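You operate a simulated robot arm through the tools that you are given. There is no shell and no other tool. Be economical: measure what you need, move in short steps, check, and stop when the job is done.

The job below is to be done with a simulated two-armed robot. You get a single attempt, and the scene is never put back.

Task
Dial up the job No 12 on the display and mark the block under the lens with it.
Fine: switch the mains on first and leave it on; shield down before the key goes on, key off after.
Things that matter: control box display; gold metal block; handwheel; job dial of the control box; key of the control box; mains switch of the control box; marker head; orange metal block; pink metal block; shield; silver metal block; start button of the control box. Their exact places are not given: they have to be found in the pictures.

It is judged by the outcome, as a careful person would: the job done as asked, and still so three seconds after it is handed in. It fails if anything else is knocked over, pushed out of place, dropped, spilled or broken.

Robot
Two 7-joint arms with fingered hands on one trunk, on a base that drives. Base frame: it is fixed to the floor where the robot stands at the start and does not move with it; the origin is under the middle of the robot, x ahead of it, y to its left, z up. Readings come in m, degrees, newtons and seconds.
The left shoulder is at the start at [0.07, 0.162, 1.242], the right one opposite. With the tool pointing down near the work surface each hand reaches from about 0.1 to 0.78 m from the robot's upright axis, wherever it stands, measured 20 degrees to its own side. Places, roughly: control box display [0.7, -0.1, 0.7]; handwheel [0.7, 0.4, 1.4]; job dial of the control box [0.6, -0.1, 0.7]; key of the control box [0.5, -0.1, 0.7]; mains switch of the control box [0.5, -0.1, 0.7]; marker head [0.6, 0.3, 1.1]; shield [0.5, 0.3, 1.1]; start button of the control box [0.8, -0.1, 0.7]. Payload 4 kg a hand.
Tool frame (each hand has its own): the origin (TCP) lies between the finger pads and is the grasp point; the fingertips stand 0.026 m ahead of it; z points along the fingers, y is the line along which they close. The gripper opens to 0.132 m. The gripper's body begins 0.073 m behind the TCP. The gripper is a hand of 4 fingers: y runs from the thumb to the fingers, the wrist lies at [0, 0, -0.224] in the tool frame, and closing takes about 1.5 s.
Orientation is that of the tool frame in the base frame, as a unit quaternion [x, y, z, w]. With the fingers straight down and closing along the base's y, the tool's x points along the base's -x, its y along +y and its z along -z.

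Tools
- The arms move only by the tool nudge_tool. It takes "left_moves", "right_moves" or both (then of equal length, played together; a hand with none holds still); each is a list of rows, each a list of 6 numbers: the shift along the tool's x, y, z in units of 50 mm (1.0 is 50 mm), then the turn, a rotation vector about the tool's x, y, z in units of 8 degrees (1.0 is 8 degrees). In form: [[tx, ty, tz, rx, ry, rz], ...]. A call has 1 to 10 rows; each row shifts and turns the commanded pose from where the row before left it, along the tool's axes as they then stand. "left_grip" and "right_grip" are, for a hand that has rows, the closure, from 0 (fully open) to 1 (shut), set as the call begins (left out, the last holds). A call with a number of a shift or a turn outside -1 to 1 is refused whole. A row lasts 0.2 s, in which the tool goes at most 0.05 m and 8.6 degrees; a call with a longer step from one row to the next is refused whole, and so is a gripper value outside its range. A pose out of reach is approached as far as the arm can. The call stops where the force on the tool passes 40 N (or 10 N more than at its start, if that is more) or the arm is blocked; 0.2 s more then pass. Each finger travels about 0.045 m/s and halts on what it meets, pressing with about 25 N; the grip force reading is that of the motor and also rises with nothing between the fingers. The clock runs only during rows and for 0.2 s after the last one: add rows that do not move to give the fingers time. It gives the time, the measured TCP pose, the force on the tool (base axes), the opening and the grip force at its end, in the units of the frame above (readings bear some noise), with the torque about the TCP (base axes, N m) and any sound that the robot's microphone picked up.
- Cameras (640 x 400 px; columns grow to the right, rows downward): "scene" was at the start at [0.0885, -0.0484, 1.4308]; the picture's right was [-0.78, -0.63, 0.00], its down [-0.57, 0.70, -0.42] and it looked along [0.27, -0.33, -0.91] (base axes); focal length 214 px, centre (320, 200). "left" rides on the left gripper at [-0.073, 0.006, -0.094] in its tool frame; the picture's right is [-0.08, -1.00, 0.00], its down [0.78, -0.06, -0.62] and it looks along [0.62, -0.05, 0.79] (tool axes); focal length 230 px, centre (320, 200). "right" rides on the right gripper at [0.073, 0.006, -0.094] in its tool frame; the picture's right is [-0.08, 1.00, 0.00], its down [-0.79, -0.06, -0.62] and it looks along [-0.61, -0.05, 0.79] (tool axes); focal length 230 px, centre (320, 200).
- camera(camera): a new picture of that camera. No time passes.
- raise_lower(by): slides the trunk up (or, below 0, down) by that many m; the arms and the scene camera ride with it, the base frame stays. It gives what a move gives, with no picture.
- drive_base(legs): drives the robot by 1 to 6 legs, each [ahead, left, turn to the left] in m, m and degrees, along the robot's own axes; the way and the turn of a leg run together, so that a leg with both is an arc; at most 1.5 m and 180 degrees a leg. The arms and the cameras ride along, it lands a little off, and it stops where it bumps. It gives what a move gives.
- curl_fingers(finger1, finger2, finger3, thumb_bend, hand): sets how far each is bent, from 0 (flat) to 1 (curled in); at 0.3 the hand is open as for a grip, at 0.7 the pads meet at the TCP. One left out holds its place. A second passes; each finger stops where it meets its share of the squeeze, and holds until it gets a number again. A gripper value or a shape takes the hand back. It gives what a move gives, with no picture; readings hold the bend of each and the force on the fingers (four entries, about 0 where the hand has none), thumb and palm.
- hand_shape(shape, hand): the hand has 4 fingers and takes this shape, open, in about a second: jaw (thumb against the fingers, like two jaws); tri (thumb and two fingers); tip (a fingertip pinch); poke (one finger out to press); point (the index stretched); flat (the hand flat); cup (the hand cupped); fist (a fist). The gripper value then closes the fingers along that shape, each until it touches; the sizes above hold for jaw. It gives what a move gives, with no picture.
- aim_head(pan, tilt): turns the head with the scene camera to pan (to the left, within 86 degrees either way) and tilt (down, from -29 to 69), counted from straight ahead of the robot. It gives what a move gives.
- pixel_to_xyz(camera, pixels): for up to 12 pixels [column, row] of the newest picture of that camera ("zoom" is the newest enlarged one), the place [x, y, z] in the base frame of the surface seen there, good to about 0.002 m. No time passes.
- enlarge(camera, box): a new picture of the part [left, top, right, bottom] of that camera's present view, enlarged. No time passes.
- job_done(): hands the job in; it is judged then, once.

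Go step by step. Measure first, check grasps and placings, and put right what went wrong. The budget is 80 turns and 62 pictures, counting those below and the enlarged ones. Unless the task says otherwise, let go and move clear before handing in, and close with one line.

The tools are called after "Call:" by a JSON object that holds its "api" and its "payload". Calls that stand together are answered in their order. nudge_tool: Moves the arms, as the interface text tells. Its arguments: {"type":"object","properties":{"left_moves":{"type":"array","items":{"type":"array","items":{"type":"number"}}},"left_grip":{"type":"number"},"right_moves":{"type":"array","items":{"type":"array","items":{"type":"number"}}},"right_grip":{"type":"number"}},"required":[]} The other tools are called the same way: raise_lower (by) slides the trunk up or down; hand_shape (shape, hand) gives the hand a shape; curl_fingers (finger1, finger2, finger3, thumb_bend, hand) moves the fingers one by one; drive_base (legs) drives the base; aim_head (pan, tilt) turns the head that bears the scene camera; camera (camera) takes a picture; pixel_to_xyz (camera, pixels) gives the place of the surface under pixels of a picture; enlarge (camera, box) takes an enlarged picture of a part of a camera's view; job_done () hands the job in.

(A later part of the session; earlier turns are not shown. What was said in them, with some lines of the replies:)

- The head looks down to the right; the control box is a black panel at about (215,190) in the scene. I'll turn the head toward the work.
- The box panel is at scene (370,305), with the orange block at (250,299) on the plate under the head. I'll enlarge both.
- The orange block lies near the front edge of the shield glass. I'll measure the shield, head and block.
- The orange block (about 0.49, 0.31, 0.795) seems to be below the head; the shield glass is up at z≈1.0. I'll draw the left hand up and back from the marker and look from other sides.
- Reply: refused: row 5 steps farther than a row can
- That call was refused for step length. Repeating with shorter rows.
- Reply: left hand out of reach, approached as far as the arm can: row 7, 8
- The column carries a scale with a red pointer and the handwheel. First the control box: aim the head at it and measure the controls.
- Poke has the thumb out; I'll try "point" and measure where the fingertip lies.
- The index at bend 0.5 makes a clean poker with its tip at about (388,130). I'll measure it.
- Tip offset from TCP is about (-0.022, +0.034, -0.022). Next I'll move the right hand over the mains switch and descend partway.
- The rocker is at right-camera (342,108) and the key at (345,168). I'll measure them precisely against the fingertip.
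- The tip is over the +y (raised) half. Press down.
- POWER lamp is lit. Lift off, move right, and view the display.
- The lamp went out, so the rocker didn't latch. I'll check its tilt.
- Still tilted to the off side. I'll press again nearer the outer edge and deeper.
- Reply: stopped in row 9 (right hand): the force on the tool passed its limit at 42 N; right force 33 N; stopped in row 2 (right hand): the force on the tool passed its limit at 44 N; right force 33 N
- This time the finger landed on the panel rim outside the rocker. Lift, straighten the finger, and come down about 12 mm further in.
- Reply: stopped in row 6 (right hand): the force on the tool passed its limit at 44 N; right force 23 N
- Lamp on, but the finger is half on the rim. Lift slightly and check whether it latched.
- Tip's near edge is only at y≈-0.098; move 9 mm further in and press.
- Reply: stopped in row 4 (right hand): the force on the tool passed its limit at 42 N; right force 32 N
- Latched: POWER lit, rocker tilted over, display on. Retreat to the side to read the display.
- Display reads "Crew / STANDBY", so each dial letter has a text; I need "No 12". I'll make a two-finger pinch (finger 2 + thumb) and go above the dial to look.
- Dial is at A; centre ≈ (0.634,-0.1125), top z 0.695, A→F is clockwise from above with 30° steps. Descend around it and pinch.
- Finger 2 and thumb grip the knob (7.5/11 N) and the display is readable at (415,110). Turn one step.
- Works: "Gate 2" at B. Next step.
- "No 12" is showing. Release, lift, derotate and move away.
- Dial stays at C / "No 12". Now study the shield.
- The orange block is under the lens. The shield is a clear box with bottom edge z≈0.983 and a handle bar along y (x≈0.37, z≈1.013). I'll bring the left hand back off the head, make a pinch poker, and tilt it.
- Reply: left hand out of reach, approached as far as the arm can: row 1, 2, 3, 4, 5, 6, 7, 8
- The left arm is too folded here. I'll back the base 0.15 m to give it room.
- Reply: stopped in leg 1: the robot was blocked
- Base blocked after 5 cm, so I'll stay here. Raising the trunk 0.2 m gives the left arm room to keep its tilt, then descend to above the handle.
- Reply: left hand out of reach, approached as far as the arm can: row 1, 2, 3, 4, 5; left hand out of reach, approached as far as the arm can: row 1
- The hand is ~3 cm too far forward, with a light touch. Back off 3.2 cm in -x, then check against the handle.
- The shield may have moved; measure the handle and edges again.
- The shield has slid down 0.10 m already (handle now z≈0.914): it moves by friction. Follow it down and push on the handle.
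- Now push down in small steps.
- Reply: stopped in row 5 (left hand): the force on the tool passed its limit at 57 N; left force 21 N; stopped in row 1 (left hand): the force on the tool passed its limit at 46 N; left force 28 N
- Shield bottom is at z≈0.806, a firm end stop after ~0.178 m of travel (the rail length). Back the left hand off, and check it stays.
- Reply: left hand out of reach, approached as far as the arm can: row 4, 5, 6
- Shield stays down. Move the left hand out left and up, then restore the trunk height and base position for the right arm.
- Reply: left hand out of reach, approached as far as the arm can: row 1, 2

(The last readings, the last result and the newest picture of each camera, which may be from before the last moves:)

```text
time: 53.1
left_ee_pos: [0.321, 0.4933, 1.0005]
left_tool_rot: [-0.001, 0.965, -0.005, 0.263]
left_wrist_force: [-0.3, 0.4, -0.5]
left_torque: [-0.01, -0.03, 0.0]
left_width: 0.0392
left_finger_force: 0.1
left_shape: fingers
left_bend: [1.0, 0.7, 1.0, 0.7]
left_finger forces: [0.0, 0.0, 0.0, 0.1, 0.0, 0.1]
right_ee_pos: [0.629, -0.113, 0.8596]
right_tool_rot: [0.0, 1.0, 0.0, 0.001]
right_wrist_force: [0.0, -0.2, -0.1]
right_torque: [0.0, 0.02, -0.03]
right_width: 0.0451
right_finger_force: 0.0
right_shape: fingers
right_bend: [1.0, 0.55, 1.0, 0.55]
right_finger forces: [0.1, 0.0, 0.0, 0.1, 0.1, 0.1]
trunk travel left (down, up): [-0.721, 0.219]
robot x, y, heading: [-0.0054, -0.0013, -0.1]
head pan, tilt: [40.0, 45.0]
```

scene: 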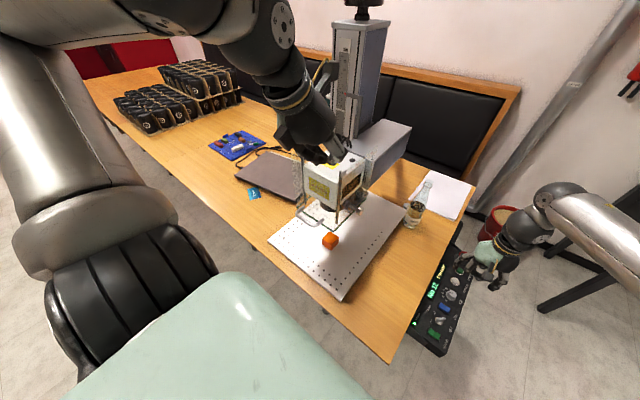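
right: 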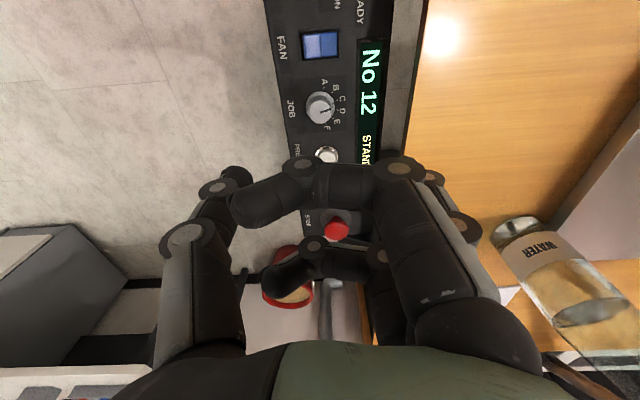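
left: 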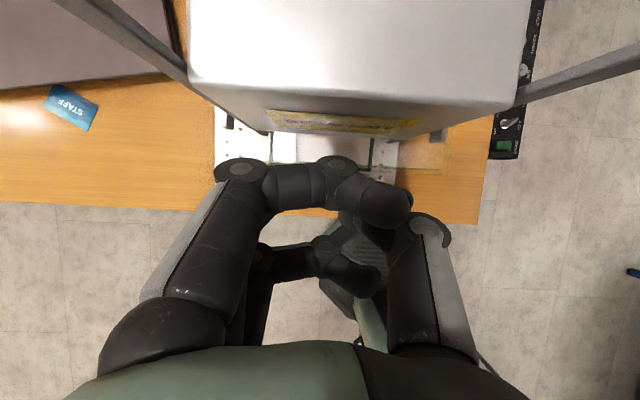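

Move over the key and look at its wing orientation.

Call:
{"api": "nudge_tool", "payload": {"right_moves": [[0.9, 0, 0, 0, 0, 0], [0.9, 0, 0, 0, 0, 0], [0.24, 0, 0.7, 0, 0, 0], [0, 0, 0, 0, 0, 0]]}}

Call:
{"api": "enlarge", "payload": {"camera": "right", "box": [260, 50, 400, 170]}}

Call:
{"api": "pixel_to_xyz", "payload": {"camera": "zoom", "pixels": [[320, 200], [300, 200], [300, 230], [280, 230], [280, 200], [340, 230]]}}

```text
time: 54.1
left_ee_pos: [0.3213, 0.4938, 0.9999]
left_tool_rot: [-0.002, 0.965, -0.005, 0.264]
left_wrist_force: [0.6, 0.7, 0.0]
left_torque: [0.0, -0.01, 0.01]
left_width: 0.0389
left_finger_force: 0.0
left_shape: fingers
left_bend: [1.0, 0.7, 1.0, 0.7]
left_finger forces: [0.1, 0.0, 0.1, 0.0, 0.0, 0.1]
right_ee_pos: [0.5269, -0.1139, 0.823]
right_tool_rot: [0.0, 1.0, 0.001, 0.001]
right_wrist_force: [0.9, -0.5, 0.5]
right_torque: [-0.03, -0.01, 0.01]
right_width: 0.0449
right_finger_force: 0.2
right_shape: fingers
right_bend: [1.0, 0.55, 1.0, 0.55]
right_finger forces: [0.0, 0.0, 0.0, 0.1, 0.0, 0.0]
trunk travel left (down, up): [-0.721, 0.219]
robot x, y, heading: [-0.0029, -0.0029, 0.2]
head pan, tilt: [40.0, 45.0]
```

```text
3.33 times, centred on (330, 110) of right
```

zoom: 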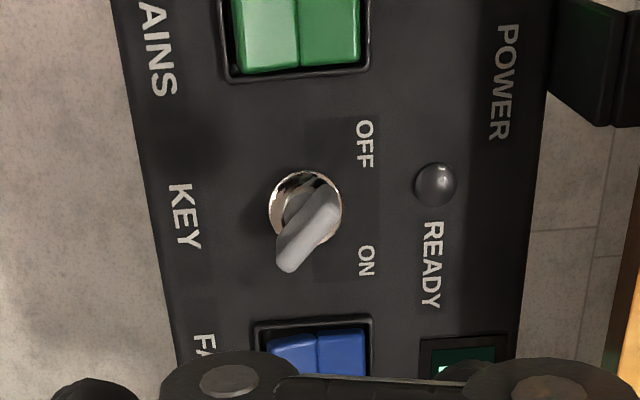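

```text
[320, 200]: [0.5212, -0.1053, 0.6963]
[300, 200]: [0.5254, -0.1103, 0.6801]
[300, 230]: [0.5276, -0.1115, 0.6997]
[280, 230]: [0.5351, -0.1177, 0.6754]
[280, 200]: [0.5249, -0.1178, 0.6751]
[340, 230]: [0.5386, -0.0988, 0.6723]
```

The wing lies at 45° pointing to OFF, centre ≈ (0.526,-0.110), top z≈0.704; ON is 90° clockwise. Rotate the hand +45° so the pinch faces the wing, then descend.

Call:
{"api": "nudge_tool", "payload": {"right_moves": [[0.02, 0.07, 0, 0, 0, 0.9375], [0, 0, 0, 0, 0, 0.9375], [0, 0, 0, 0, 0, 0.9375], [0, 0, 0, 0, 0, 0.9375], [0, 0, 0, 0, 0, 0.9375], [0, 0, 0, 0, 0, 0.9375], [0, 0, 0.7, 0, 0, 0], [0, 0, 0.7, 0, 0, 0], [0, 0, 0, 0, 0, 0]]}}

Call:
{"api": "camera", "payload": {"camera": "right"}}

```text
time: 56.1
left_ee_pos: [0.3232, 0.493, 0.9999]
left_tool_rot: [-0.002, 0.965, -0.005, 0.263]
left_wrist_force: [-0.4, 0.1, -0.2]
left_torque: [-0.04, 0.01, 0.02]
left_width: 0.0389
left_finger_force: 0.0
left_shape: fingers
left_bend: [1.0, 0.7, 1.0, 0.7]
left_finger forces: [0.0, 0.1, 0.1, 0.0, 0.0, 0.1]
right_ee_pos: [0.5286, -0.1107, 0.7534]
right_tool_rot: [0.382, 0.924, 0.001, 0.002]
right_wrist_force: [-0.3, -0.8, -0.5]
right_torque: [0.01, -0.01, 0.01]
right_width: 0.0449
right_finger_force: 0.0
right_shape: fingers
right_bend: [1.0, 0.55, 1.0, 0.55]
right_finger forces: [0.0, 0.1, 0.0, 0.1, 0.1, 0.0]
trunk travel left (down, up): [-0.721, 0.219]
robot x, y, heading: [-0.0042, 0.0001, -0.1]
head pan, tilt: [40.0, 45.0]
```

```text
12 pictures are left
```

right: 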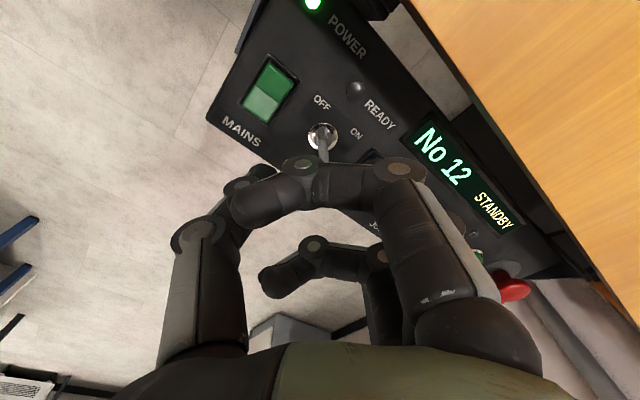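

The wing is edge-on between the fingers. Descend and close.

Call:
{"api": "nudge_tool", "payload": {"right_moves": [[0, 0, 0.4, 0, 0, 0], [0, 0, 0.4, 0, 0, 0], [0, 0, 0, 0, 0, 0]]}}

Call:
{"api": "curl_fingers", "payload": {"hand": "right", "finger2": 0.78, "thumb_bend": 0.78}}

```text
time: 56.9
left_ee_pos: [0.3212, 0.4933, 0.9996]
left_tool_rot: [-0.002, 0.965, -0.005, 0.263]
left_wrist_force: [0.0, -0.1, -0.1]
left_torque: [-0.03, -0.05, -0.01]
left_width: 0.0389
left_finger_force: 0.1
left_shape: fingers
left_bend: [1.0, 0.7, 1.0, 0.7]
left_finger forces: [0.0, 0.0, 0.0, 0.0, 0.1, 0.1]
right_ee_pos: [0.5281, -0.111, 0.7124]
right_tool_rot: [0.381, 0.924, 0.001, 0.002]
right_wrist_force: [0.4, 0.7, -0.6]
right_torque: [-0.01, 0.01, -0.02]
right_width: 0.0452
right_finger_force: 0.1
right_shape: fingers
right_bend: [1.0, 0.55, 1.0, 0.55]
right_finger forces: [0.0, 0.0, 0.0, 0.1, 0.1, 0.0]
trunk travel left (down, up): [-0.721, 0.219]
robot x, y, heading: [-0.004, -0.002, -0.2]
head pan, tilt: [40.0, 45.0]
```

```text
time: 57.9
left_ee_pos: [0.3225, 0.4944, 0.9998]
left_tool_rot: [-0.001, 0.965, -0.006, 0.262]
left_wrist_force: [-1.2, 0.7, 0.5]
left_torque: [-0.01, -0.01, -0.01]
left_width: 0.0387
left_finger_force: 0.0
left_shape: fingers
left_bend: [1.0, 0.7, 1.0, 0.7]
left_finger forces: [0.0, 0.0, 0.0, 0.0, 0.0, 0.0]
right_ee_pos: [0.5283, -0.1108, 0.7125]
right_tool_rot: [0.382, 0.924, 0.001, 0.001]
right_wrist_force: [-0.8, 0.4, -5.4]
right_torque: [0.0, 0.02, -0.01]
right_width: 0.038
right_finger_force: 7.5
right_shape: fingers
right_bend: [1.0, 0.69, 1.0, 0.72]
right_finger forces: [0.0, 7.4, 0.0, 0.1, 7.8, 0.1]
trunk travel left (down, up): [-0.721, 0.219]
robot x, y, heading: [-0.001, -0.0027, 0.1]
head pan, tilt: [40.0, 45.0]
```

Gripped evenly. Turn 90° clockwise.

Call:
{"api": "nudge_tool", "payload": {"right_moves": [[0, 0, 0, 0, 0, 0.9375], [0, 0, 0, 0, 0, 0.9375], [0, 0, 0, 0, 0, 0.9375], [0, 0, 0, 0, 0, 0.9375], [0, 0, 0, 0, 0, 0.9375], [0, 0, 0, 0, 0, 0.9375], [0, 0, 0, 0, 0, 0.9375], [0, 0, 0, 0, 0, 0.9375]]}}

Call:
{"api": "nudge_tool", "payload": {"right_moves": [[0, 0, 0, 0, 0, 0.9375], [0, 0, 0, 0, 0, 0.9375], [0, 0, 0, 0, 0, 0.9375], [0, 0, 0, 0, 0, 0.9375], [0, 0, 0, 0, 0, 0]]}}

Call:
{"api": "camera", "payload": {"camera": "right"}}

```text
time: 59.7
left_ee_pos: [0.3212, 0.4942, 0.9999]
left_tool_rot: [-0.002, 0.965, -0.005, 0.263]
left_wrist_force: [-0.7, 1.4, 0.9]
left_torque: [0.0, 0.03, 0.01]
left_width: 0.039
left_finger_force: 0.2
left_shape: fingers
left_bend: [1.0, 0.7, 1.0, 0.7]
left_finger forces: [0.1, 0.1, 0.0, 0.0, 0.0, 0.1]
right_ee_pos: [0.5278, -0.1086, 0.7124]
right_tool_rot: [0.793, 0.609, 0.002, 0.0]
right_wrist_force: [-4.7, 3.7, -6.8]
right_torque: [0.04, 0.07, 0.02]
right_width: 0.0382
right_finger_force: 8.0
right_shape: fingers
right_bend: [1.0, 0.69, 1.0, 0.72]
right_finger forces: [0.1, 5.1, 0.1, 0.1, 11.0, 0.1]
trunk travel left (down, up): [-0.721, 0.219]
robot x, y, heading: [-0.006, -0.0051, -0.3]
head pan, tilt: [40.0, 45.0]
```

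```text
time: 60.9
left_ee_pos: [0.3214, 0.4952, 0.9995]
left_tool_rot: [-0.001, 0.965, -0.006, 0.263]
left_wrist_force: [-0.2, 0.3, -0.4]
left_torque: [-0.02, 0.03, -0.01]
left_width: 0.0389
left_finger_force: 0.1
left_shape: fingers
left_bend: [1.0, 0.7, 1.0, 0.7]
left_finger forces: [0.0, 0.0, 0.0, 0.0, 0.0, 0.1]
right_ee_pos: [0.5299, -0.1084, 0.7102]
right_tool_rot: [0.923, 0.384, 0.003, -0.001]
right_wrist_force: [-14.8, 7.2, 13.3]
right_torque: [0.15, 0.23, 0.02]
right_width: 0.0375
right_finger_force: 12.9
right_shape: fingers
right_bend: [1.0, 0.71, 1.0, 0.73]
right_finger forces: [0.1, 5.4, 0.0, 0.0, 20.8, 0.0]
right hand out of reach, approached as far as the arm can: row 4
trunk travel left (down, up): [-0.721, 0.219]
robot x, y, heading: [-0.0059, 0.001, -0.2]
head pan, tilt: [40.0, 45.0]
```

```text
11 pictures are left
```

right: 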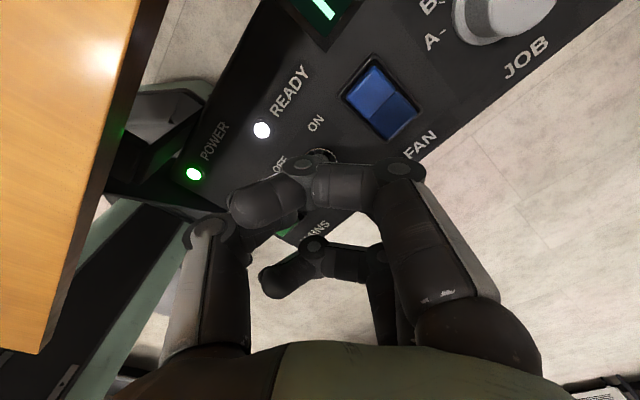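

READY is lit. Release, lift, derotate.

Call:
{"api": "curl_fingers", "payload": {"hand": "right", "finger2": 0.5, "thumb_bend": 0.5}}

Call:
{"api": "nudge_tool", "payload": {"right_moves": [[0, 0, -0.5, 0, 0, 0], [0, 0, -0.9, 0, 0, 0], [0, 0, -0.9, 0, 0, 0], [0, 0, 0, 0, 0, -0.9375], [0, 0, 0, 0, 0, -0.9375], [0, 0, 0, 0, 0, -0.9375], [0, 0, 0, 0, 0, -0.9375], [0, 0, 0, 0, 0, -0.9375], [0, 0, 0, 0, 0, -0.9375], [0, 0, 0, 0, 0, -0.9375]]}}

Call:
{"api": "nudge_tool", "payload": {"right_moves": [[0, 0, 0, 0, 0, -0.9375], [0, 0, 0, 0, 0, -0.9375], [0, 0, 0, 0, 0, -0.9375], [0, 0, 0, 0, 0, -0.9375], [0, 0, 0, 0, 0, -0.9375], [0, 0, 0, 0, 0, -0.9375], [0, 0, 0, 0, 0, -0.9375], [0, 0, 0, 0, 0, -0.9375], [0, 0, 0, 0, 0, -0.9375], [0, 0, 0, 0, 0, -0.9375]]}}

Call:
{"api": "curl_fingers", "payload": {"hand": "right", "finger1": 0.5, "finger2": 1, "finger3": 1, "thumb_bend": 1}}

```text
time: 61.9
left_ee_pos: [0.3209, 0.4938, 0.9997]
left_tool_rot: [-0.001, 0.965, -0.005, 0.263]
left_wrist_force: [-0.7, -0.5, 0.0]
left_torque: [0.01, 0.0, 0.04]
left_width: 0.0391
left_finger_force: 0.0
left_shape: fingers
left_bend: [1.0, 0.7, 1.0, 0.7]
left_finger forces: [0.0, 0.2, 0.1, 0.1, 0.0, 0.0]
right_ee_pos: [0.5315, -0.1107, 0.7075]
right_tool_rot: [0.924, 0.384, 0.003, -0.001]
right_wrist_force: [0.3, 0.5, -0.3]
right_torque: [0.01, 0.02, 0.03]
right_width: 0.0475
right_finger_force: 0.2
right_shape: fingers
right_bend: [1.0, 0.5, 1.0, 0.5]
right_finger forces: [0.0, 0.0, 0.0, 0.1, 0.0, 0.0]
trunk travel left (down, up): [-0.721, 0.219]
robot x, y, heading: [-0.0029, -0.0042, -0.0]
head pan, tilt: [40.0, 45.0]
```

```text
time: 64.1
left_ee_pos: [0.3223, 0.4929, 1.0001]
left_tool_rot: [-0.002, 0.965, -0.005, 0.264]
left_wrist_force: [-0.1, -0.4, -0.2]
left_torque: [0.02, -0.01, 0.04]
left_width: 0.039
left_finger_force: 0.0
left_shape: fingers
left_bend: [1.0, 0.7, 1.0, 0.7]
left_finger forces: [0.1, 0.0, 0.0, 0.0, 0.1, 0.0]
right_ee_pos: [0.5894, -0.1219, 0.768]
right_tool_rot: [0.658, 0.753, 0.001, 0.001]
right_wrist_force: [-0.3, 0.1, 0.0]
right_torque: [0.01, -0.04, 0.0]
right_width: 0.0478
right_finger_force: 0.0
right_shape: fingers
right_bend: [1.0, 0.5, 1.0, 0.5]
right_finger forces: [0.0, 0.1, 0.0, 0.0, 0.0, 0.0]
right hand out of reach, approached as far as the arm can: row 1, 2, 3
trunk travel left (down, up): [-0.721, 0.219]
robot x, y, heading: [-0.0012, -0.0049, 0.3]
head pan, tilt: [40.0, 45.0]
```

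```text
time: 66.3
left_ee_pos: [0.3223, 0.4937, 0.9992]
left_tool_rot: [-0.002, 0.965, -0.005, 0.262]
left_wrist_force: [0.9, 1.2, -0.1]
left_torque: [0.02, 0.03, -0.01]
left_width: 0.0392
left_finger_force: 0.1
left_shape: fingers
left_bend: [1.0, 0.7, 1.0, 0.7]
left_finger forces: [0.1, 0.0, 0.0, 0.1, 0.0, 0.1]
right_ee_pos: [0.5899, -0.1211, 0.7675]
right_tool_rot: [0.064, 0.998, 0.0, 0.002]
right_wrist_force: [-0.4, 0.1, 0.2]
right_torque: [0.02, -0.02, -0.02]
right_width: 0.0477
right_finger_force: 0.0
right_shape: fingers
right_bend: [1.0, 0.5, 1.0, 0.5]
right_finger forces: [0.1, 0.0, 0.1, 0.0, 0.0, 0.1]
trunk travel left (down, up): [-0.721, 0.219]
robot x, y, heading: [-0.0029, -0.0028, 0.1]
head pan, tilt: [40.0, 45.0]
```

```text
time: 67.3
left_ee_pos: [0.3218, 0.4937, 0.9993]
left_tool_rot: [-0.001, 0.965, -0.006, 0.264]
left_wrist_force: [0.5, 0.0, -0.4]
left_torque: [0.01, -0.01, -0.01]
left_width: 0.039
left_finger_force: 0.1
left_shape: fingers
left_bend: [1.0, 0.7, 1.0, 0.7]
left_finger forces: [0.0, 0.0, 0.1, 0.0, 0.1, 0.0]
right_ee_pos: [0.5885, -0.1206, 0.7672]
right_tool_rot: [0.065, 0.998, 0.0, 0.002]
right_wrist_force: [0.0, 0.3, 0.4]
right_torque: [0.02, -0.03, 0.0]
right_width: 0.0381
right_finger_force: 0.0
right_shape: fingers
right_bend: [0.5, 0.94, 1.0, 1.0]
right_finger forces: [0.0, 0.0, 0.0, 0.0, 0.0, 0.0]
trunk travel left (down, up): [-0.721, 0.219]
robot x, y, heading: [-0.0019, -0.005, -0.0]
head pan, tilt: [40.0, 45.0]
```

Set finger 3 as the poker instead (keeps the curled fingers away from STOP), finish derotation, and move above START.

Call:
{"api": "curl_fingers", "payload": {"hand": "right", "finger1": 1, "finger3": 0.5}}

Call:
{"api": "nudge_tool", "payload": {"right_moves": [[0, 0, -0.6, 0, 0, -0.93], [-0.71, -0.12, 0, 0, 0, 0], [-0.71, -0.12, 0, 0, 0, 0], [-0.71, -0.12, 0, 0, 0, 0], [-0.71, -0.11, 0, 0, 0, 0], [0, 0, 0, 0, 0, 0]]}}

Call:
{"api": "camera", "payload": {"camera": "right"}}

```text
time: 68.3
left_ee_pos: [0.322, 0.4934, 0.9994]
left_tool_rot: [-0.002, 0.965, -0.005, 0.263]
left_wrist_force: [-0.2, -0.3, 0.6]
left_torque: [0.01, 0.0, 0.05]
left_width: 0.039
left_finger_force: 0.1
left_shape: fingers
left_bend: [1.0, 0.7, 1.0, 0.7]
left_finger forces: [0.1, 0.0, 0.0, 0.0, 0.0, 0.1]
right_ee_pos: [0.5889, -0.1213, 0.7677]
right_tool_rot: [0.066, 0.998, 0.001, 0.001]
right_wrist_force: [0.1, 0.1, 0.1]
right_torque: [-0.02, -0.02, 0.03]
right_width: 0.0371
right_finger_force: 0.2
right_shape: fingers
right_bend: [1.0, 0.94, 0.5, 1.0]
right_finger forces: [0.0, 0.0, 0.0, 0.1, 0.1, 0.0]
trunk travel left (down, up): [-0.721, 0.219]
robot x, y, heading: [-0.0028, 0.0003, -0.2]
head pan, tilt: [40.0, 45.0]
```

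```text
time: 69.7
left_ee_pos: [0.3215, 0.4918, 1.0005]
left_tool_rot: [-0.001, 0.965, -0.004, 0.263]
left_wrist_force: [0.6, 0.9, 0.3]
left_torque: [-0.01, 0.0, -0.02]
left_width: 0.039
left_finger_force: 0.1
left_shape: fingers
left_bend: [1.0, 0.7, 1.0, 0.7]
left_finger forces: [0.1, 0.1, 0.1, 0.1, 0.0, 0.0]
right_ee_pos: [0.7044, -0.1439, 0.8049]
right_tool_rot: [0.0, 1.0, 0.001, 0.002]
right_wrist_force: [-0.4, 0.1, 0.1]
right_torque: [0.03, 0.01, 0.0]
right_width: 0.0376
right_finger_force: 0.1
right_shape: fingers
right_bend: [1.0, 0.94, 0.5, 1.0]
right_finger forces: [0.0, 0.0, 0.1, 0.1, 0.1, 0.0]
right hand out of reach, approached as far as the arm can: row 4, 5
trunk travel left (down, up): [-0.721, 0.219]
robot x, y, heading: [-0.0004, -0.002, 0.0]
head pan, tilt: [40.0, 45.0]
```

```text
10 pictures are left
```

right: 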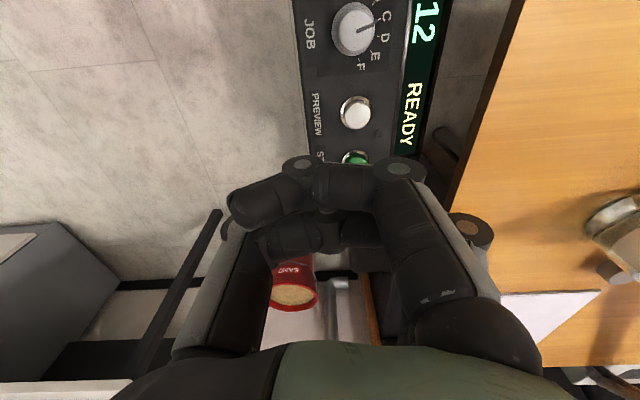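

Display shows "…12 READY". Tilt the hand 15° forward to gain reach and lower over START, then check from the head camera.

Call:
{"api": "nudge_tool", "payload": {"right_moves": [[0, 0, 0, 0, -0.9375, 0], [0, 0, 0, 0, -0.9375, 0], [0, 0, 0.6, 0, 0, 0], [0, 0, 0.6, 0, 0, 0], [0, 0, 0, 0, 0, 0]]}}

Call:
{"api": "aim_head", "payload": {"pan": -8, "tilt": 45}}

Call:
{"api": "enlarge", "payload": {"camera": "scene", "box": [300, 150, 380, 260]}}

```text
time: 70.9
left_ee_pos: [0.3217, 0.4926, 1.0005]
left_tool_rot: [-0.002, 0.965, -0.005, 0.263]
left_wrist_force: [-0.2, -0.6, 0.1]
left_torque: [0.01, -0.01, 0.02]
left_width: 0.0394
left_finger_force: 0.1
left_shape: fingers
left_bend: [1.0, 0.7, 1.0, 0.7]
left_finger forces: [0.0, 0.0, 0.0, 0.1, 0.0, 0.0]
right_ee_pos: [0.7189, -0.1442, 0.7474]
right_tool_rot: [0.001, 0.991, 0.002, 0.133]
right_wrist_force: [0.2, -0.4, -0.2]
right_torque: [-0.01, -0.02, 0.01]
right_width: 0.0373
right_finger_force: 0.0
right_shape: fingers
right_bend: [1.0, 0.94, 0.5, 1.0]
right_finger forces: [0.0, 0.0, 0.0, 0.0, 0.1, 0.0]
right hand out of reach, approached as far as the arm can: row 1
trunk travel left (down, up): [-0.721, 0.219]
robot x, y, heading: [-0.0038, -0.0024, 0.0]
head pan, tilt: [40.0, 45.0]
```

```text
time: 72.1
left_ee_pos: [0.3215, 0.4953, 1.0002]
left_tool_rot: [-0.002, 0.965, -0.005, 0.263]
left_wrist_force: [0.3, -0.5, 0.8]
left_torque: [0.02, -0.02, 0.0]
left_width: 0.0393
left_finger_force: 0.0
left_shape: fingers
left_bend: [1.0, 0.7, 1.0, 0.7]
left_finger forces: [0.0, 0.0, 0.1, 0.2, 0.0, 0.0]
right_ee_pos: [0.719, -0.1435, 0.7474]
right_tool_rot: [0.0, 0.991, 0.0, 0.132]
right_wrist_force: [-0.4, -0.8, -1.1]
right_torque: [0.0, 0.03, 0.01]
right_width: 0.0374
right_finger_force: 0.0
right_shape: fingers
right_bend: [1.0, 0.94, 0.5, 1.0]
right_finger forces: [0.1, 0.0, 0.1, 0.0, 0.1, 0.0]
trunk travel left (down, up): [-0.721, 0.219]
robot x, y, heading: [-0.0062, -0.0046, 0.0]
head pan, tilt: [-8.0, 45.0]
```

```text
3.64 times, centred on (340, 205) of scene
```

zoom: 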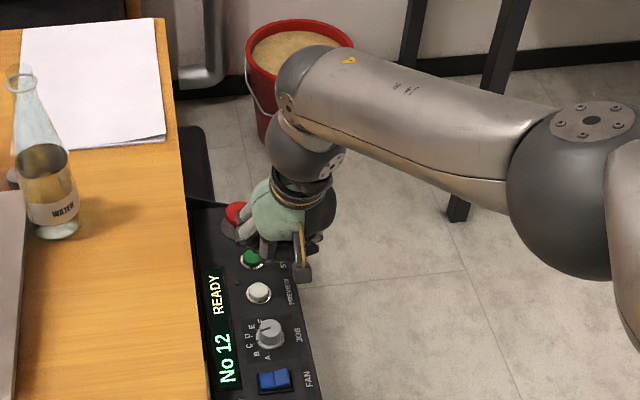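

Call:
{"api": "pixel_to_xyz", "payload": {"camera": "zoom", "pixels": [[252, 257], [240, 240], [243, 234], [248, 228], [264, 250], [236, 213], [300, 275]]}}

Call:
{"api": "enlarge", "payload": {"camera": "scene", "box": [318, 188, 352, 235]}}

```text
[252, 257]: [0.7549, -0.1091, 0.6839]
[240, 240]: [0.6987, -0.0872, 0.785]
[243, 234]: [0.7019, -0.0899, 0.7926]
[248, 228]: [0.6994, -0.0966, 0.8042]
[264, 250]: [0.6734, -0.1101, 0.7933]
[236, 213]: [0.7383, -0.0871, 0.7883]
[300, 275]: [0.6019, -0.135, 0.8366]
```

```text
8.51 times, centred on (335, 212) of scene
```

zoom: 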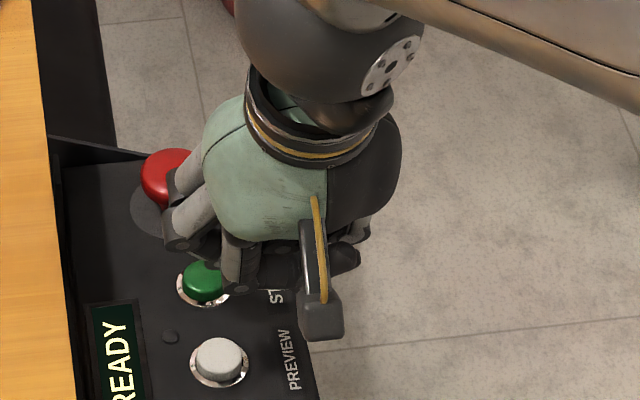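

Call:
{"api": "pixel_to_xyz", "payload": {"camera": "zoom", "pixels": [[172, 240], [185, 245], [200, 245], [212, 250], [205, 270], [200, 300], [235, 280], [165, 175], [180, 155]]}}

```text
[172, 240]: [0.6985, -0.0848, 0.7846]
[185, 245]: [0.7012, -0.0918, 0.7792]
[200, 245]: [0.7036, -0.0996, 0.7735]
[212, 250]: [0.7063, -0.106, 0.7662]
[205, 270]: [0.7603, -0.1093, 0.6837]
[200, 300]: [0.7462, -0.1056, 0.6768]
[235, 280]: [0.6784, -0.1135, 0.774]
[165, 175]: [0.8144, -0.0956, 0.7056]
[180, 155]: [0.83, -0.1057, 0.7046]
```

By symmetry the tip is at ≈(0.746,-0.110,0.732); START is at (0.754,-0.109,0.684). Shift 8 mm forward and press.

Call:
{"api": "nudge_tool", "payload": {"right_moves": [[0.04, 0, 0.45, 0, 0, 0], [0.04, 0, 0.38, 0, 0, 0], [0.0155, 0, 0.06, 0, 0, 0], [0.0155, 0, 0.06, 0, 0, 0], [0.0155, 0, 0.06, 0, 0, 0], [0.0155, 0, 0.06, 0, 0, 0], [0, 0, 0, 0, 0, 0]]}}

Call:
{"api": "enlarge", "payload": {"camera": "scene", "box": [310, 185, 370, 265]}}

```text
time: 73.7
left_ee_pos: [0.3185, 0.4944, 1.0015]
left_tool_rot: [-0.002, 0.964, -0.005, 0.265]
left_wrist_force: [-0.6, -0.5, 0.3]
left_torque: [0.02, -0.02, -0.03]
left_width: 0.039
left_finger_force: 0.0
left_shape: fingers
left_bend: [1.0, 0.7, 1.0, 0.7]
left_finger forces: [0.0, 0.0, 0.0, 0.1, 0.0, 0.0]
right_ee_pos: [0.7274, -0.1432, 0.6967]
right_tool_rot: [0.0, 0.991, 0.001, 0.137]
right_wrist_force: [-2.0, 0.9, 26.4]
right_torque: [1.27, -0.69, 0.06]
right_width: 0.0376
right_finger_force: 13.4
right_shape: fingers
right_bend: [1.0, 0.94, 0.52, 1.0]
right_finger forces: [0.1, 0.1, 26.4, 0.0, 0.0, 0.0]
trunk travel left (down, up): [-0.721, 0.219]
robot x, y, heading: [-0.0061, -0.0024, 0.3]
head pan, tilt: [-8.0, 45.0]
heard: click
```

```text
5.00 times, centred on (340, 225) of scene
```

zoom: 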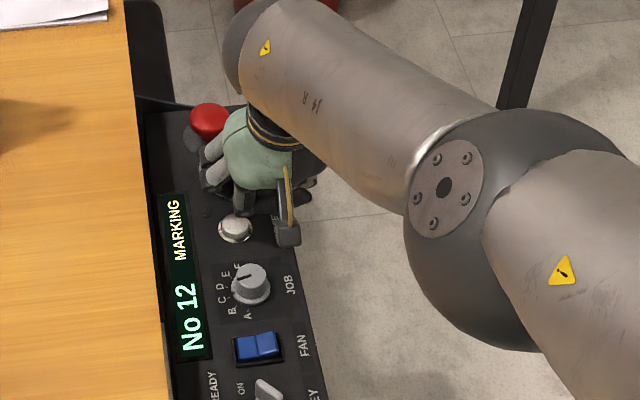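

Click heard and display reads "MARKING". Lift away and set the pinch shape while it runs.

Call:
{"api": "nudge_tool", "payload": {"right_moves": [[0, 0, -0.4, 0, 0, 0], [0, 0, -0.9, 0, 0, 0], [0, 0, -0.9, 0, 0, 0], [0, 0, 0, 0, 0.9375, 0], [0, 0, 0, 0, 0.9375, 0], [0.9, 0, 0, 0, 0, 0], [0.9, 0, 0, 0, 0, 0], [0.9, 0.2, 0, 0, 0, 0], [0, 0, 0, 0, 0, 0], [0, 0, 0, 0, 0, 0]]}}

Call:
{"api": "curl_fingers", "payload": {"hand": "right", "finger1": 1, "finger2": 0.55, "finger3": 1, "thumb_bend": 0.55}}

Call:
{"api": "enlarge", "payload": {"camera": "scene", "box": [270, 160, 390, 280]}}

```text
time: 75.9
left_ee_pos: [0.3213, 0.4943, 1.0005]
left_tool_rot: [-0.002, 0.965, -0.005, 0.263]
left_wrist_force: [0.2, 0.0, -0.6]
left_torque: [0.01, 0.0, 0.0]
left_width: 0.039
left_finger_force: 0.0
left_shape: fingers
left_bend: [1.0, 0.7, 1.0, 0.7]
left_finger forces: [0.0, 0.0, 0.1, 0.1, 0.1, 0.1]
right_ee_pos: [0.5627, -0.1329, 0.7993]
right_tool_rot: [0.0, 1.0, 0.0, 0.001]
right_wrist_force: [0.8, 0.3, -0.1]
right_torque: [0.02, 0.02, 0.0]
right_width: 0.0372
right_finger_force: 0.0
right_shape: fingers
right_bend: [1.0, 0.94, 0.5, 1.0]
right_finger forces: [0.0, 0.0, 0.1, 0.1, 0.1, 0.1]
right hand out of reach, approached as far as the arm can: row 5
trunk travel left (down, up): [-0.721, 0.219]
robot x, y, heading: [-0.0049, -0.0015, -0.2]
head pan, tilt: [-8.0, 45.0]
```

```text
time: 76.9
left_ee_pos: [0.3218, 0.4935, 0.9996]
left_tool_rot: [-0.002, 0.965, -0.005, 0.263]
left_wrist_force: [0.8, 0.4, 0.3]
left_torque: [-0.01, 0.04, 0.01]
left_width: 0.0389
left_finger_force: 0.0
left_shape: fingers
left_bend: [1.0, 0.7, 1.0, 0.7]
left_finger forces: [0.1, 0.1, 0.0, 0.1, 0.0, 0.1]
right_ee_pos: [0.5616, -0.1329, 0.7977]
right_tool_rot: [-0.001, 1.0, 0.001, 0.003]
right_wrist_force: [0.9, 0.2, 0.0]
right_torque: [0.0, 0.02, 0.01]
right_width: 0.0443
right_finger_force: 0.2
right_shape: fingers
right_bend: [1.0, 0.55, 1.0, 0.55]
right_finger forces: [0.0, 0.1, 0.1, 0.0, 0.1, 0.0]
trunk travel left (down, up): [-0.721, 0.219]
robot x, y, heading: [-0.0061, -0.0041, 0.0]
head pan, tilt: [-8.0, 45.0]
```

```text
3.33 times, centred on (330, 220) of scene
```

zoom: 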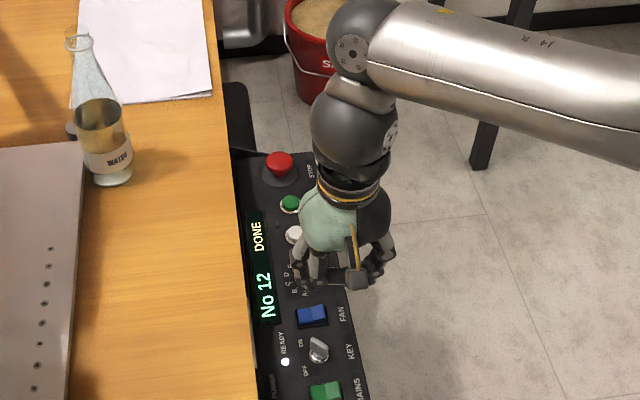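

DONE. Now turn the key off: position over it and rotate the hand to about +120° to grip the wing at its ON orientation.

Call:
{"api": "nudge_tool", "payload": {"right_moves": [[0.69, 0.45, 0, 0, 0, 0.9], [0, 0, 0.5, 0, 0, 0.975], [0, 0, 0.5, 0, 0, 0.975], [0, 0, 0, 0, 0, 0.975], [0, 0, 0, 0, 0, 0.975], [0, 0, 0, 0, 0, 0.975], [0, 0, 0, 0, 0, 0.975], [0, 0, 0, 0, 0, 0.975], [0, 0, 0, 0, 0, 0.975], [0, 0, 0, 0, 0, 0.975]]}}

Call:
{"api": "nudge_tool", "payload": {"right_moves": [[0, 0, 0, 0, 0, 0.975], [0, 0, 0, 0, 0, 0.975], [0, 0, 0, 0, 0, 0.975], [0, 0, 0, 0, 0, 0.975], [0, 0, 0, 0, 0, 0.975], [0, 0, 0, 0, 0, 0]]}}

Call:
{"api": "camera", "payload": {"camera": "right"}}

```text
time: 79.1
left_ee_pos: [0.3222, 0.4943, 1.0]
left_tool_rot: [-0.002, 0.965, -0.005, 0.263]
left_wrist_force: [-0.4, 0.4, 0.2]
left_torque: [0.04, -0.02, -0.01]
left_width: 0.0388
left_finger_force: 0.0
left_shape: fingers
left_bend: [1.0, 0.7, 1.0, 0.7]
left_finger forces: [0.0, 0.0, 0.0, 0.1, 0.1, 0.1]
right_ee_pos: [0.5299, -0.1104, 0.7464]
right_tool_rot: [0.627, 0.779, 0.002, 0.001]
right_wrist_force: [-1.1, -0.1, 0.5]
right_torque: [0.03, -0.01, 0.0]
right_width: 0.045
right_finger_force: 0.1
right_shape: fingers
right_bend: [1.0, 0.55, 1.0, 0.55]
right_finger forces: [0.0, 0.0, 0.0, 0.0, 0.0, 0.0]
trunk travel left (down, up): [-0.721, 0.219]
robot x, y, heading: [-0.0031, 0.0008, -0.2]
head pan, tilt: [-8.0, 45.0]
```

```text
time: 80.5
left_ee_pos: [0.3223, 0.4939, 0.9998]
left_tool_rot: [-0.002, 0.965, -0.005, 0.263]
left_wrist_force: [-0.4, -0.5, 0.1]
left_torque: [-0.01, -0.01, -0.02]
left_width: 0.0389
left_finger_force: 0.3
left_shape: fingers
left_bend: [1.0, 0.7, 1.0, 0.7]
left_finger forces: [0.0, 0.1, 0.0, 0.0, 0.1, 0.0]
right_ee_pos: [0.5283, -0.1107, 0.7481]
right_tool_rot: [0.85, 0.526, 0.001, 0.0]
right_wrist_force: [-1.2, 0.7, 0.4]
right_torque: [-0.01, -0.01, 0.0]
right_width: 0.0448
right_finger_force: 0.0
right_shape: fingers
right_bend: [1.0, 0.55, 1.0, 0.55]
right_finger forces: [0.1, 0.0, 0.0, 0.0, 0.0, 0.0]
trunk travel left (down, up): [-0.721, 0.219]
robot x, y, heading: [-0.001, -0.0035, 0.1]
head pan, tilt: [-8.0, 45.0]
```

```text
5 pictures are left
```

right: 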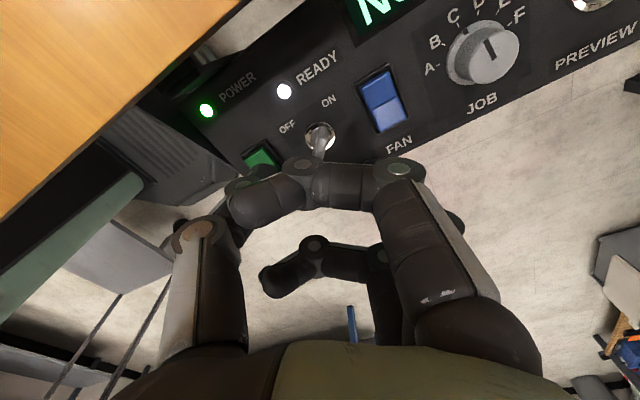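

Wing is nearly edge-on. Add a few degrees, descend to 0.714, and close.

Call:
{"api": "nudge_tool", "payload": {"right_moves": [[0, 0, 0.3, 0, 0, 0.9], [0, 0, 0.37, 0, 0, 0], [0, 0, 0, 0, 0, 0]]}}

Call:
{"api": "curl_fingers", "payload": {"hand": "right", "finger2": 0.78, "thumb_bend": 0.78}}

```text
time: 81.3
left_ee_pos: [0.322, 0.4933, 1.0001]
left_tool_rot: [-0.003, 0.965, -0.004, 0.263]
left_wrist_force: [-0.3, 0.2, -0.4]
left_torque: [0.01, 0.0, 0.02]
left_width: 0.0389
left_finger_force: 0.1
left_shape: fingers
left_bend: [1.0, 0.7, 1.0, 0.7]
left_finger forces: [0.0, 0.0, 0.1, 0.0, 0.0, 0.1]
right_ee_pos: [0.5285, -0.1114, 0.714]
right_tool_rot: [0.881, 0.473, 0.001, 0.001]
right_wrist_force: [0.6, -0.4, 0.0]
right_torque: [0.01, 0.01, -0.04]
right_width: 0.0449
right_finger_force: 0.0
right_shape: fingers
right_bend: [1.0, 0.55, 1.0, 0.55]
right_finger forces: [0.1, 0.0, 0.0, 0.1, 0.1, 0.0]
trunk travel left (down, up): [-0.721, 0.219]
robot x, y, heading: [-0.0035, 0.0003, -0.2]
head pan, tilt: [-8.0, 45.0]
```

```text
time: 82.3
left_ee_pos: [0.3228, 0.4932, 1.0002]
left_tool_rot: [-0.002, 0.965, -0.005, 0.263]
left_wrist_force: [0.1, 0.3, -0.4]
left_torque: [0.01, -0.02, 0.03]
left_width: 0.039
left_finger_force: 0.1
left_shape: fingers
left_bend: [1.0, 0.7, 1.0, 0.7]
left_finger forces: [0.0, 0.0, 0.1, 0.0, 0.0, 0.1]
right_ee_pos: [0.5275, -0.1128, 0.7136]
right_tool_rot: [0.881, 0.473, 0.001, 0.0]
right_wrist_force: [-5.8, 3.3, -9.0]
right_torque: [0.06, 0.04, 0.0]
right_width: 0.0385
right_finger_force: 8.5
right_shape: fingers
right_bend: [1.0, 0.72, 1.0, 0.7]
right_finger forces: [0.0, 5.4, 0.0, 0.0, 11.7, 0.1]
trunk travel left (down, up): [-0.721, 0.219]
robot x, y, heading: [-0.0071, -0.0043, 0.3]
head pan, tilt: [-8.0, 45.0]
```

Gripped. Turn 90° back (counter-clockwise).

Call:
{"api": "nudge_tool", "payload": {"right_moves": [[0, 0, 0, 0, 0, -0.9375], [0, 0, 0, 0, 0, -0.9375], [0, 0, 0, 0, 0, -0.9375], [0, 0, 0, 0, 0, -0.9375], [0, 0, 0, 0, 0, -0.9375], [0, 0, 0, 0, 0, -0.9375], [0, 0, 0, 0, 0, -0.9375]]}}

Call:
{"api": "nudge_tool", "payload": {"right_moves": [[0, 0, 0, 0, 0, -0.9375], [0, 0, 0, 0, 0, -0.9375], [0, 0, 0, 0, 0, -0.9375], [0, 0, 0, 0, 0, -0.9375], [0, 0, 0, 0, 0, -0.9375], [0, 0, 0, 0, 0, 0]]}}

Call:
{"api": "camera", "payload": {"camera": "right"}}

```text
time: 83.9
left_ee_pos: [0.3228, 0.4937, 1.0002]
left_tool_rot: [-0.002, 0.965, -0.005, 0.263]
left_wrist_force: [0.1, 0.5, -0.1]
left_torque: [-0.05, 0.01, 0.06]
left_width: 0.0391
left_finger_force: 0.1
left_shape: fingers
left_bend: [1.0, 0.7, 1.0, 0.7]
left_finger forces: [0.1, 0.0, 0.0, 0.0, 0.0, 0.1]
right_ee_pos: [0.5298, -0.112, 0.7141]
right_tool_rot: [0.581, 0.814, 0.002, 0.0]
right_wrist_force: [-0.2, -4.1, -7.1]
right_torque: [-0.08, 0.01, 0.0]
right_width: 0.0382
right_finger_force: 8.0
right_shape: fingers
right_bend: [1.0, 0.72, 1.0, 0.71]
right_finger forces: [0.0, 7.5, 0.0, 0.1, 8.6, 0.0]
trunk travel left (down, up): [-0.721, 0.219]
robot x, y, heading: [-0.0012, -0.005, 0.1]
head pan, tilt: [-8.0, 45.0]
```

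```text
time: 85.3
left_ee_pos: [0.323, 0.4929, 1.002]
left_tool_rot: [-0.002, 0.965, -0.005, 0.262]
left_wrist_force: [-0.1, 0.5, -1.3]
left_torque: [-0.01, 0.02, -0.01]
left_width: 0.039
left_finger_force: 0.1
left_shape: fingers
left_bend: [1.0, 0.7, 1.0, 0.7]
left_finger forces: [0.0, 0.0, 0.1, 0.0, 0.1, 0.0]
right_ee_pos: [0.5303, -0.1116, 0.7136]
right_tool_rot: [0.289, 0.957, 0.002, 0.002]
right_wrist_force: [10.3, -5.9, -3.2]
right_torque: [-0.11, -0.17, -0.1]
right_width: 0.0383
right_finger_force: 9.1
right_shape: fingers
right_bend: [1.0, 0.72, 1.0, 0.72]
right_finger forces: [0.1, 11.3, 0.1, 0.0, 8.6, 0.0]
trunk travel left (down, up): [-0.721, 0.219]
robot x, y, heading: [-0.0064, -0.001, 0.0]
head pan, tilt: [-8.0, 45.0]
```

```text
4 pictures are left
```

right: 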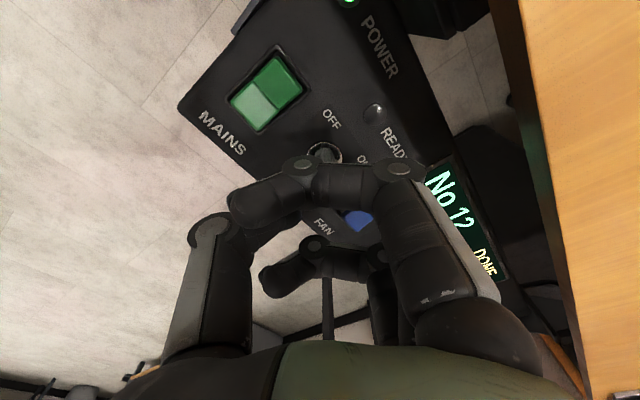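

READY is dark, POWER still lit and "No 12 DONE" shown. Release, lift and move clear.

Call:
{"api": "curl_fingers", "payload": {"hand": "right", "finger2": 0.5, "thumb_bend": 0.5}}

Call:
{"api": "nudge_tool", "payload": {"right_moves": [[0, 0, -0.5, 0, 0, 0], [0, 0, -0.9, 0, 0, 0], [0, 0, -0.9, 0, 0, 0], [0, 0, -0.9, 0, 0, -0.9], [0, -0.9, 0, 0, 0, -0.9], [0, -0.9, 0, 0, 0, -0.9], [0, -0.9, 0, 0, 0, -0.9], [0, -0.9, 0, 0, 0, 0], [0, 0, 0, 0, 0, 0]]}}

Call:
{"api": "enlarge", "payload": {"camera": "scene", "box": [280, 170, 380, 280]}}

Call:
{"api": "aim_head", "payload": {"pan": 40, "tilt": 45}}

Call:
{"api": "enlarge", "payload": {"camera": "scene", "box": [240, 120, 420, 290]}}

```text
time: 86.3
left_ee_pos: [0.3211, 0.494, 1.0005]
left_tool_rot: [-0.001, 0.965, -0.005, 0.263]
left_wrist_force: [-0.8, -0.3, -0.4]
left_torque: [0.02, 0.01, -0.03]
left_width: 0.0391
left_finger_force: 0.1
left_shape: fingers
left_bend: [1.0, 0.7, 1.0, 0.7]
left_finger forces: [0.1, 0.0, 0.0, 0.1, 0.0, 0.0]
right_ee_pos: [0.5288, -0.1113, 0.7146]
right_tool_rot: [0.289, 0.957, 0.0, 0.001]
right_wrist_force: [0.3, 0.1, -0.4]
right_torque: [0.0, -0.02, 0.0]
right_width: 0.0475
right_finger_force: 0.1
right_shape: fingers
right_bend: [1.0, 0.5, 1.0, 0.5]
right_finger forces: [0.0, 0.1, 0.1, 0.1, 0.0, 0.0]
trunk travel left (down, up): [-0.721, 0.219]
robot x, y, heading: [-0.0015, -0.0047, -0.1]
head pan, tilt: [-8.0, 45.0]
```

```text
time: 88.3
left_ee_pos: [0.3228, 0.4954, 0.9993]
left_tool_rot: [-0.002, 0.965, -0.006, 0.263]
left_wrist_force: [0.0, -0.4, 0.0]
left_torque: [-0.04, 0.03, 0.01]
left_width: 0.0387
left_finger_force: 0.0
left_shape: fingers
left_bend: [1.0, 0.7, 1.0, 0.7]
left_finger forces: [0.1, 0.0, 0.1, 0.0, 0.1, 0.0]
right_ee_pos: [0.4797, -0.2815, 0.8714]
right_tool_rot: [0.041, 0.999, 0.0, 0.001]
right_wrist_force: [-0.3, -0.1, -0.3]
right_torque: [0.0, 0.02, -0.02]
right_width: 0.0473
right_finger_force: 0.0
right_shape: fingers
right_bend: [1.0, 0.5, 1.0, 0.5]
right_finger forces: [0.1, 0.1, 0.0, 0.0, 0.0, 0.0]
trunk travel left (down, up): [-0.721, 0.219]
robot x, y, heading: [-0.0018, -0.0021, 0.0]
head pan, tilt: [-8.0, 45.0]
```

```text
3.64 times, centred on (330, 225) of scene
```

zoom: 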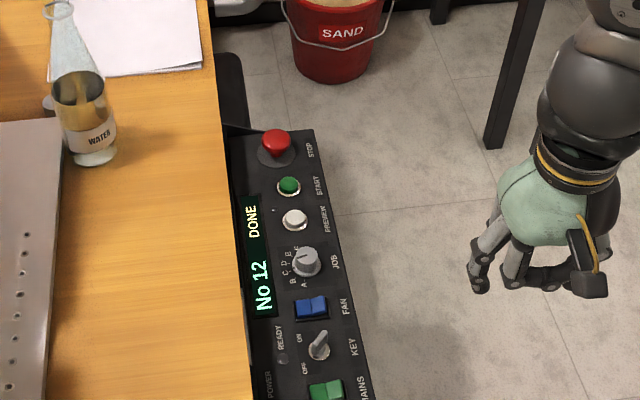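

```text
time: 89.5
left_ee_pos: [0.3221, 0.494, 0.9997]
left_tool_rot: [-0.002, 0.965, -0.005, 0.263]
left_wrist_force: [0.8, 1.2, 0.4]
left_torque: [0.0, 0.02, -0.03]
left_width: 0.0392
left_finger_force: 0.1
left_shape: fingers
left_bend: [1.0, 0.7, 1.0, 0.7]
left_finger forces: [0.0, 0.0, 0.0, 0.0, 0.1, 0.0]
right_ee_pos: [0.4792, -0.2822, 0.8729]
right_tool_rot: [0.042, 0.999, 0.0, 0.001]
right_wrist_force: [1.1, -0.6, 0.9]
right_torque: [0.01, -0.02, 0.0]
right_width: 0.0474
right_finger_force: 0.1
right_shape: fingers
right_bend: [1.0, 0.5, 1.0, 0.5]
right_finger forces: [0.0, 0.1, 0.0, 0.0, 0.0, 0.0]
trunk travel left (down, up): [-0.721, 0.219]
robot x, y, heading: [-0.0084, -0.0027, 0.2]
head pan, tilt: [40.0, 45.0]
```

```text
2.35 times, centred on (330, 205) of scene
```

zoom: 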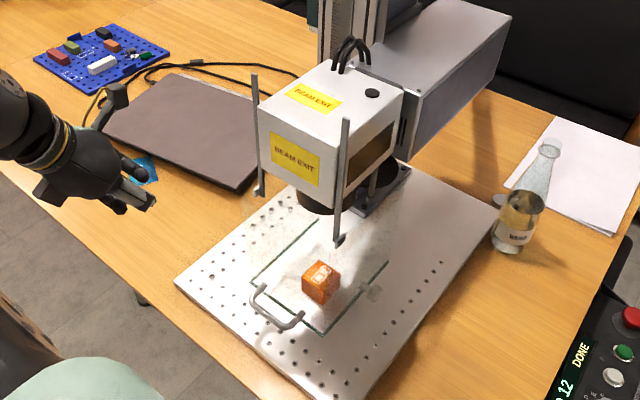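

The block top carries a mark; one closer look.

Call:
{"api": "enlarge", "payload": {"camera": "scene", "box": [308, 222, 344, 256]}}

```text
11.76 times, centred on (326, 239) of scene
```

zoom: 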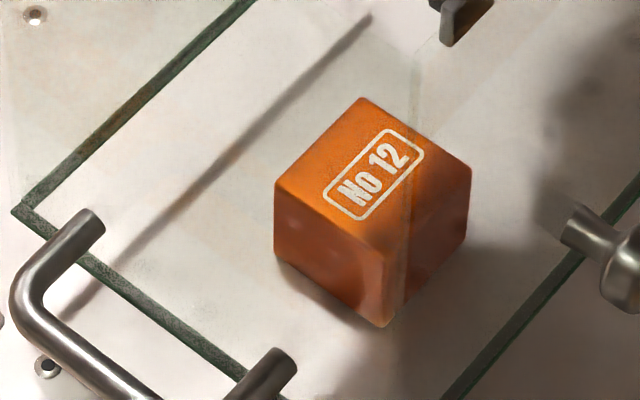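

The orange block is crisply marked "No 12". The key is off, the mains is on, the shield is down, and both hands are clear, so I'm handing in.

Call:
{"api": "job_done", "payload": {}}

```text
The job is handed in.
```

The orange block under the lens is marked "No 12". I switched the mains on first and left it on, lowered the shield before turning the key on, and turned the key off after marking.
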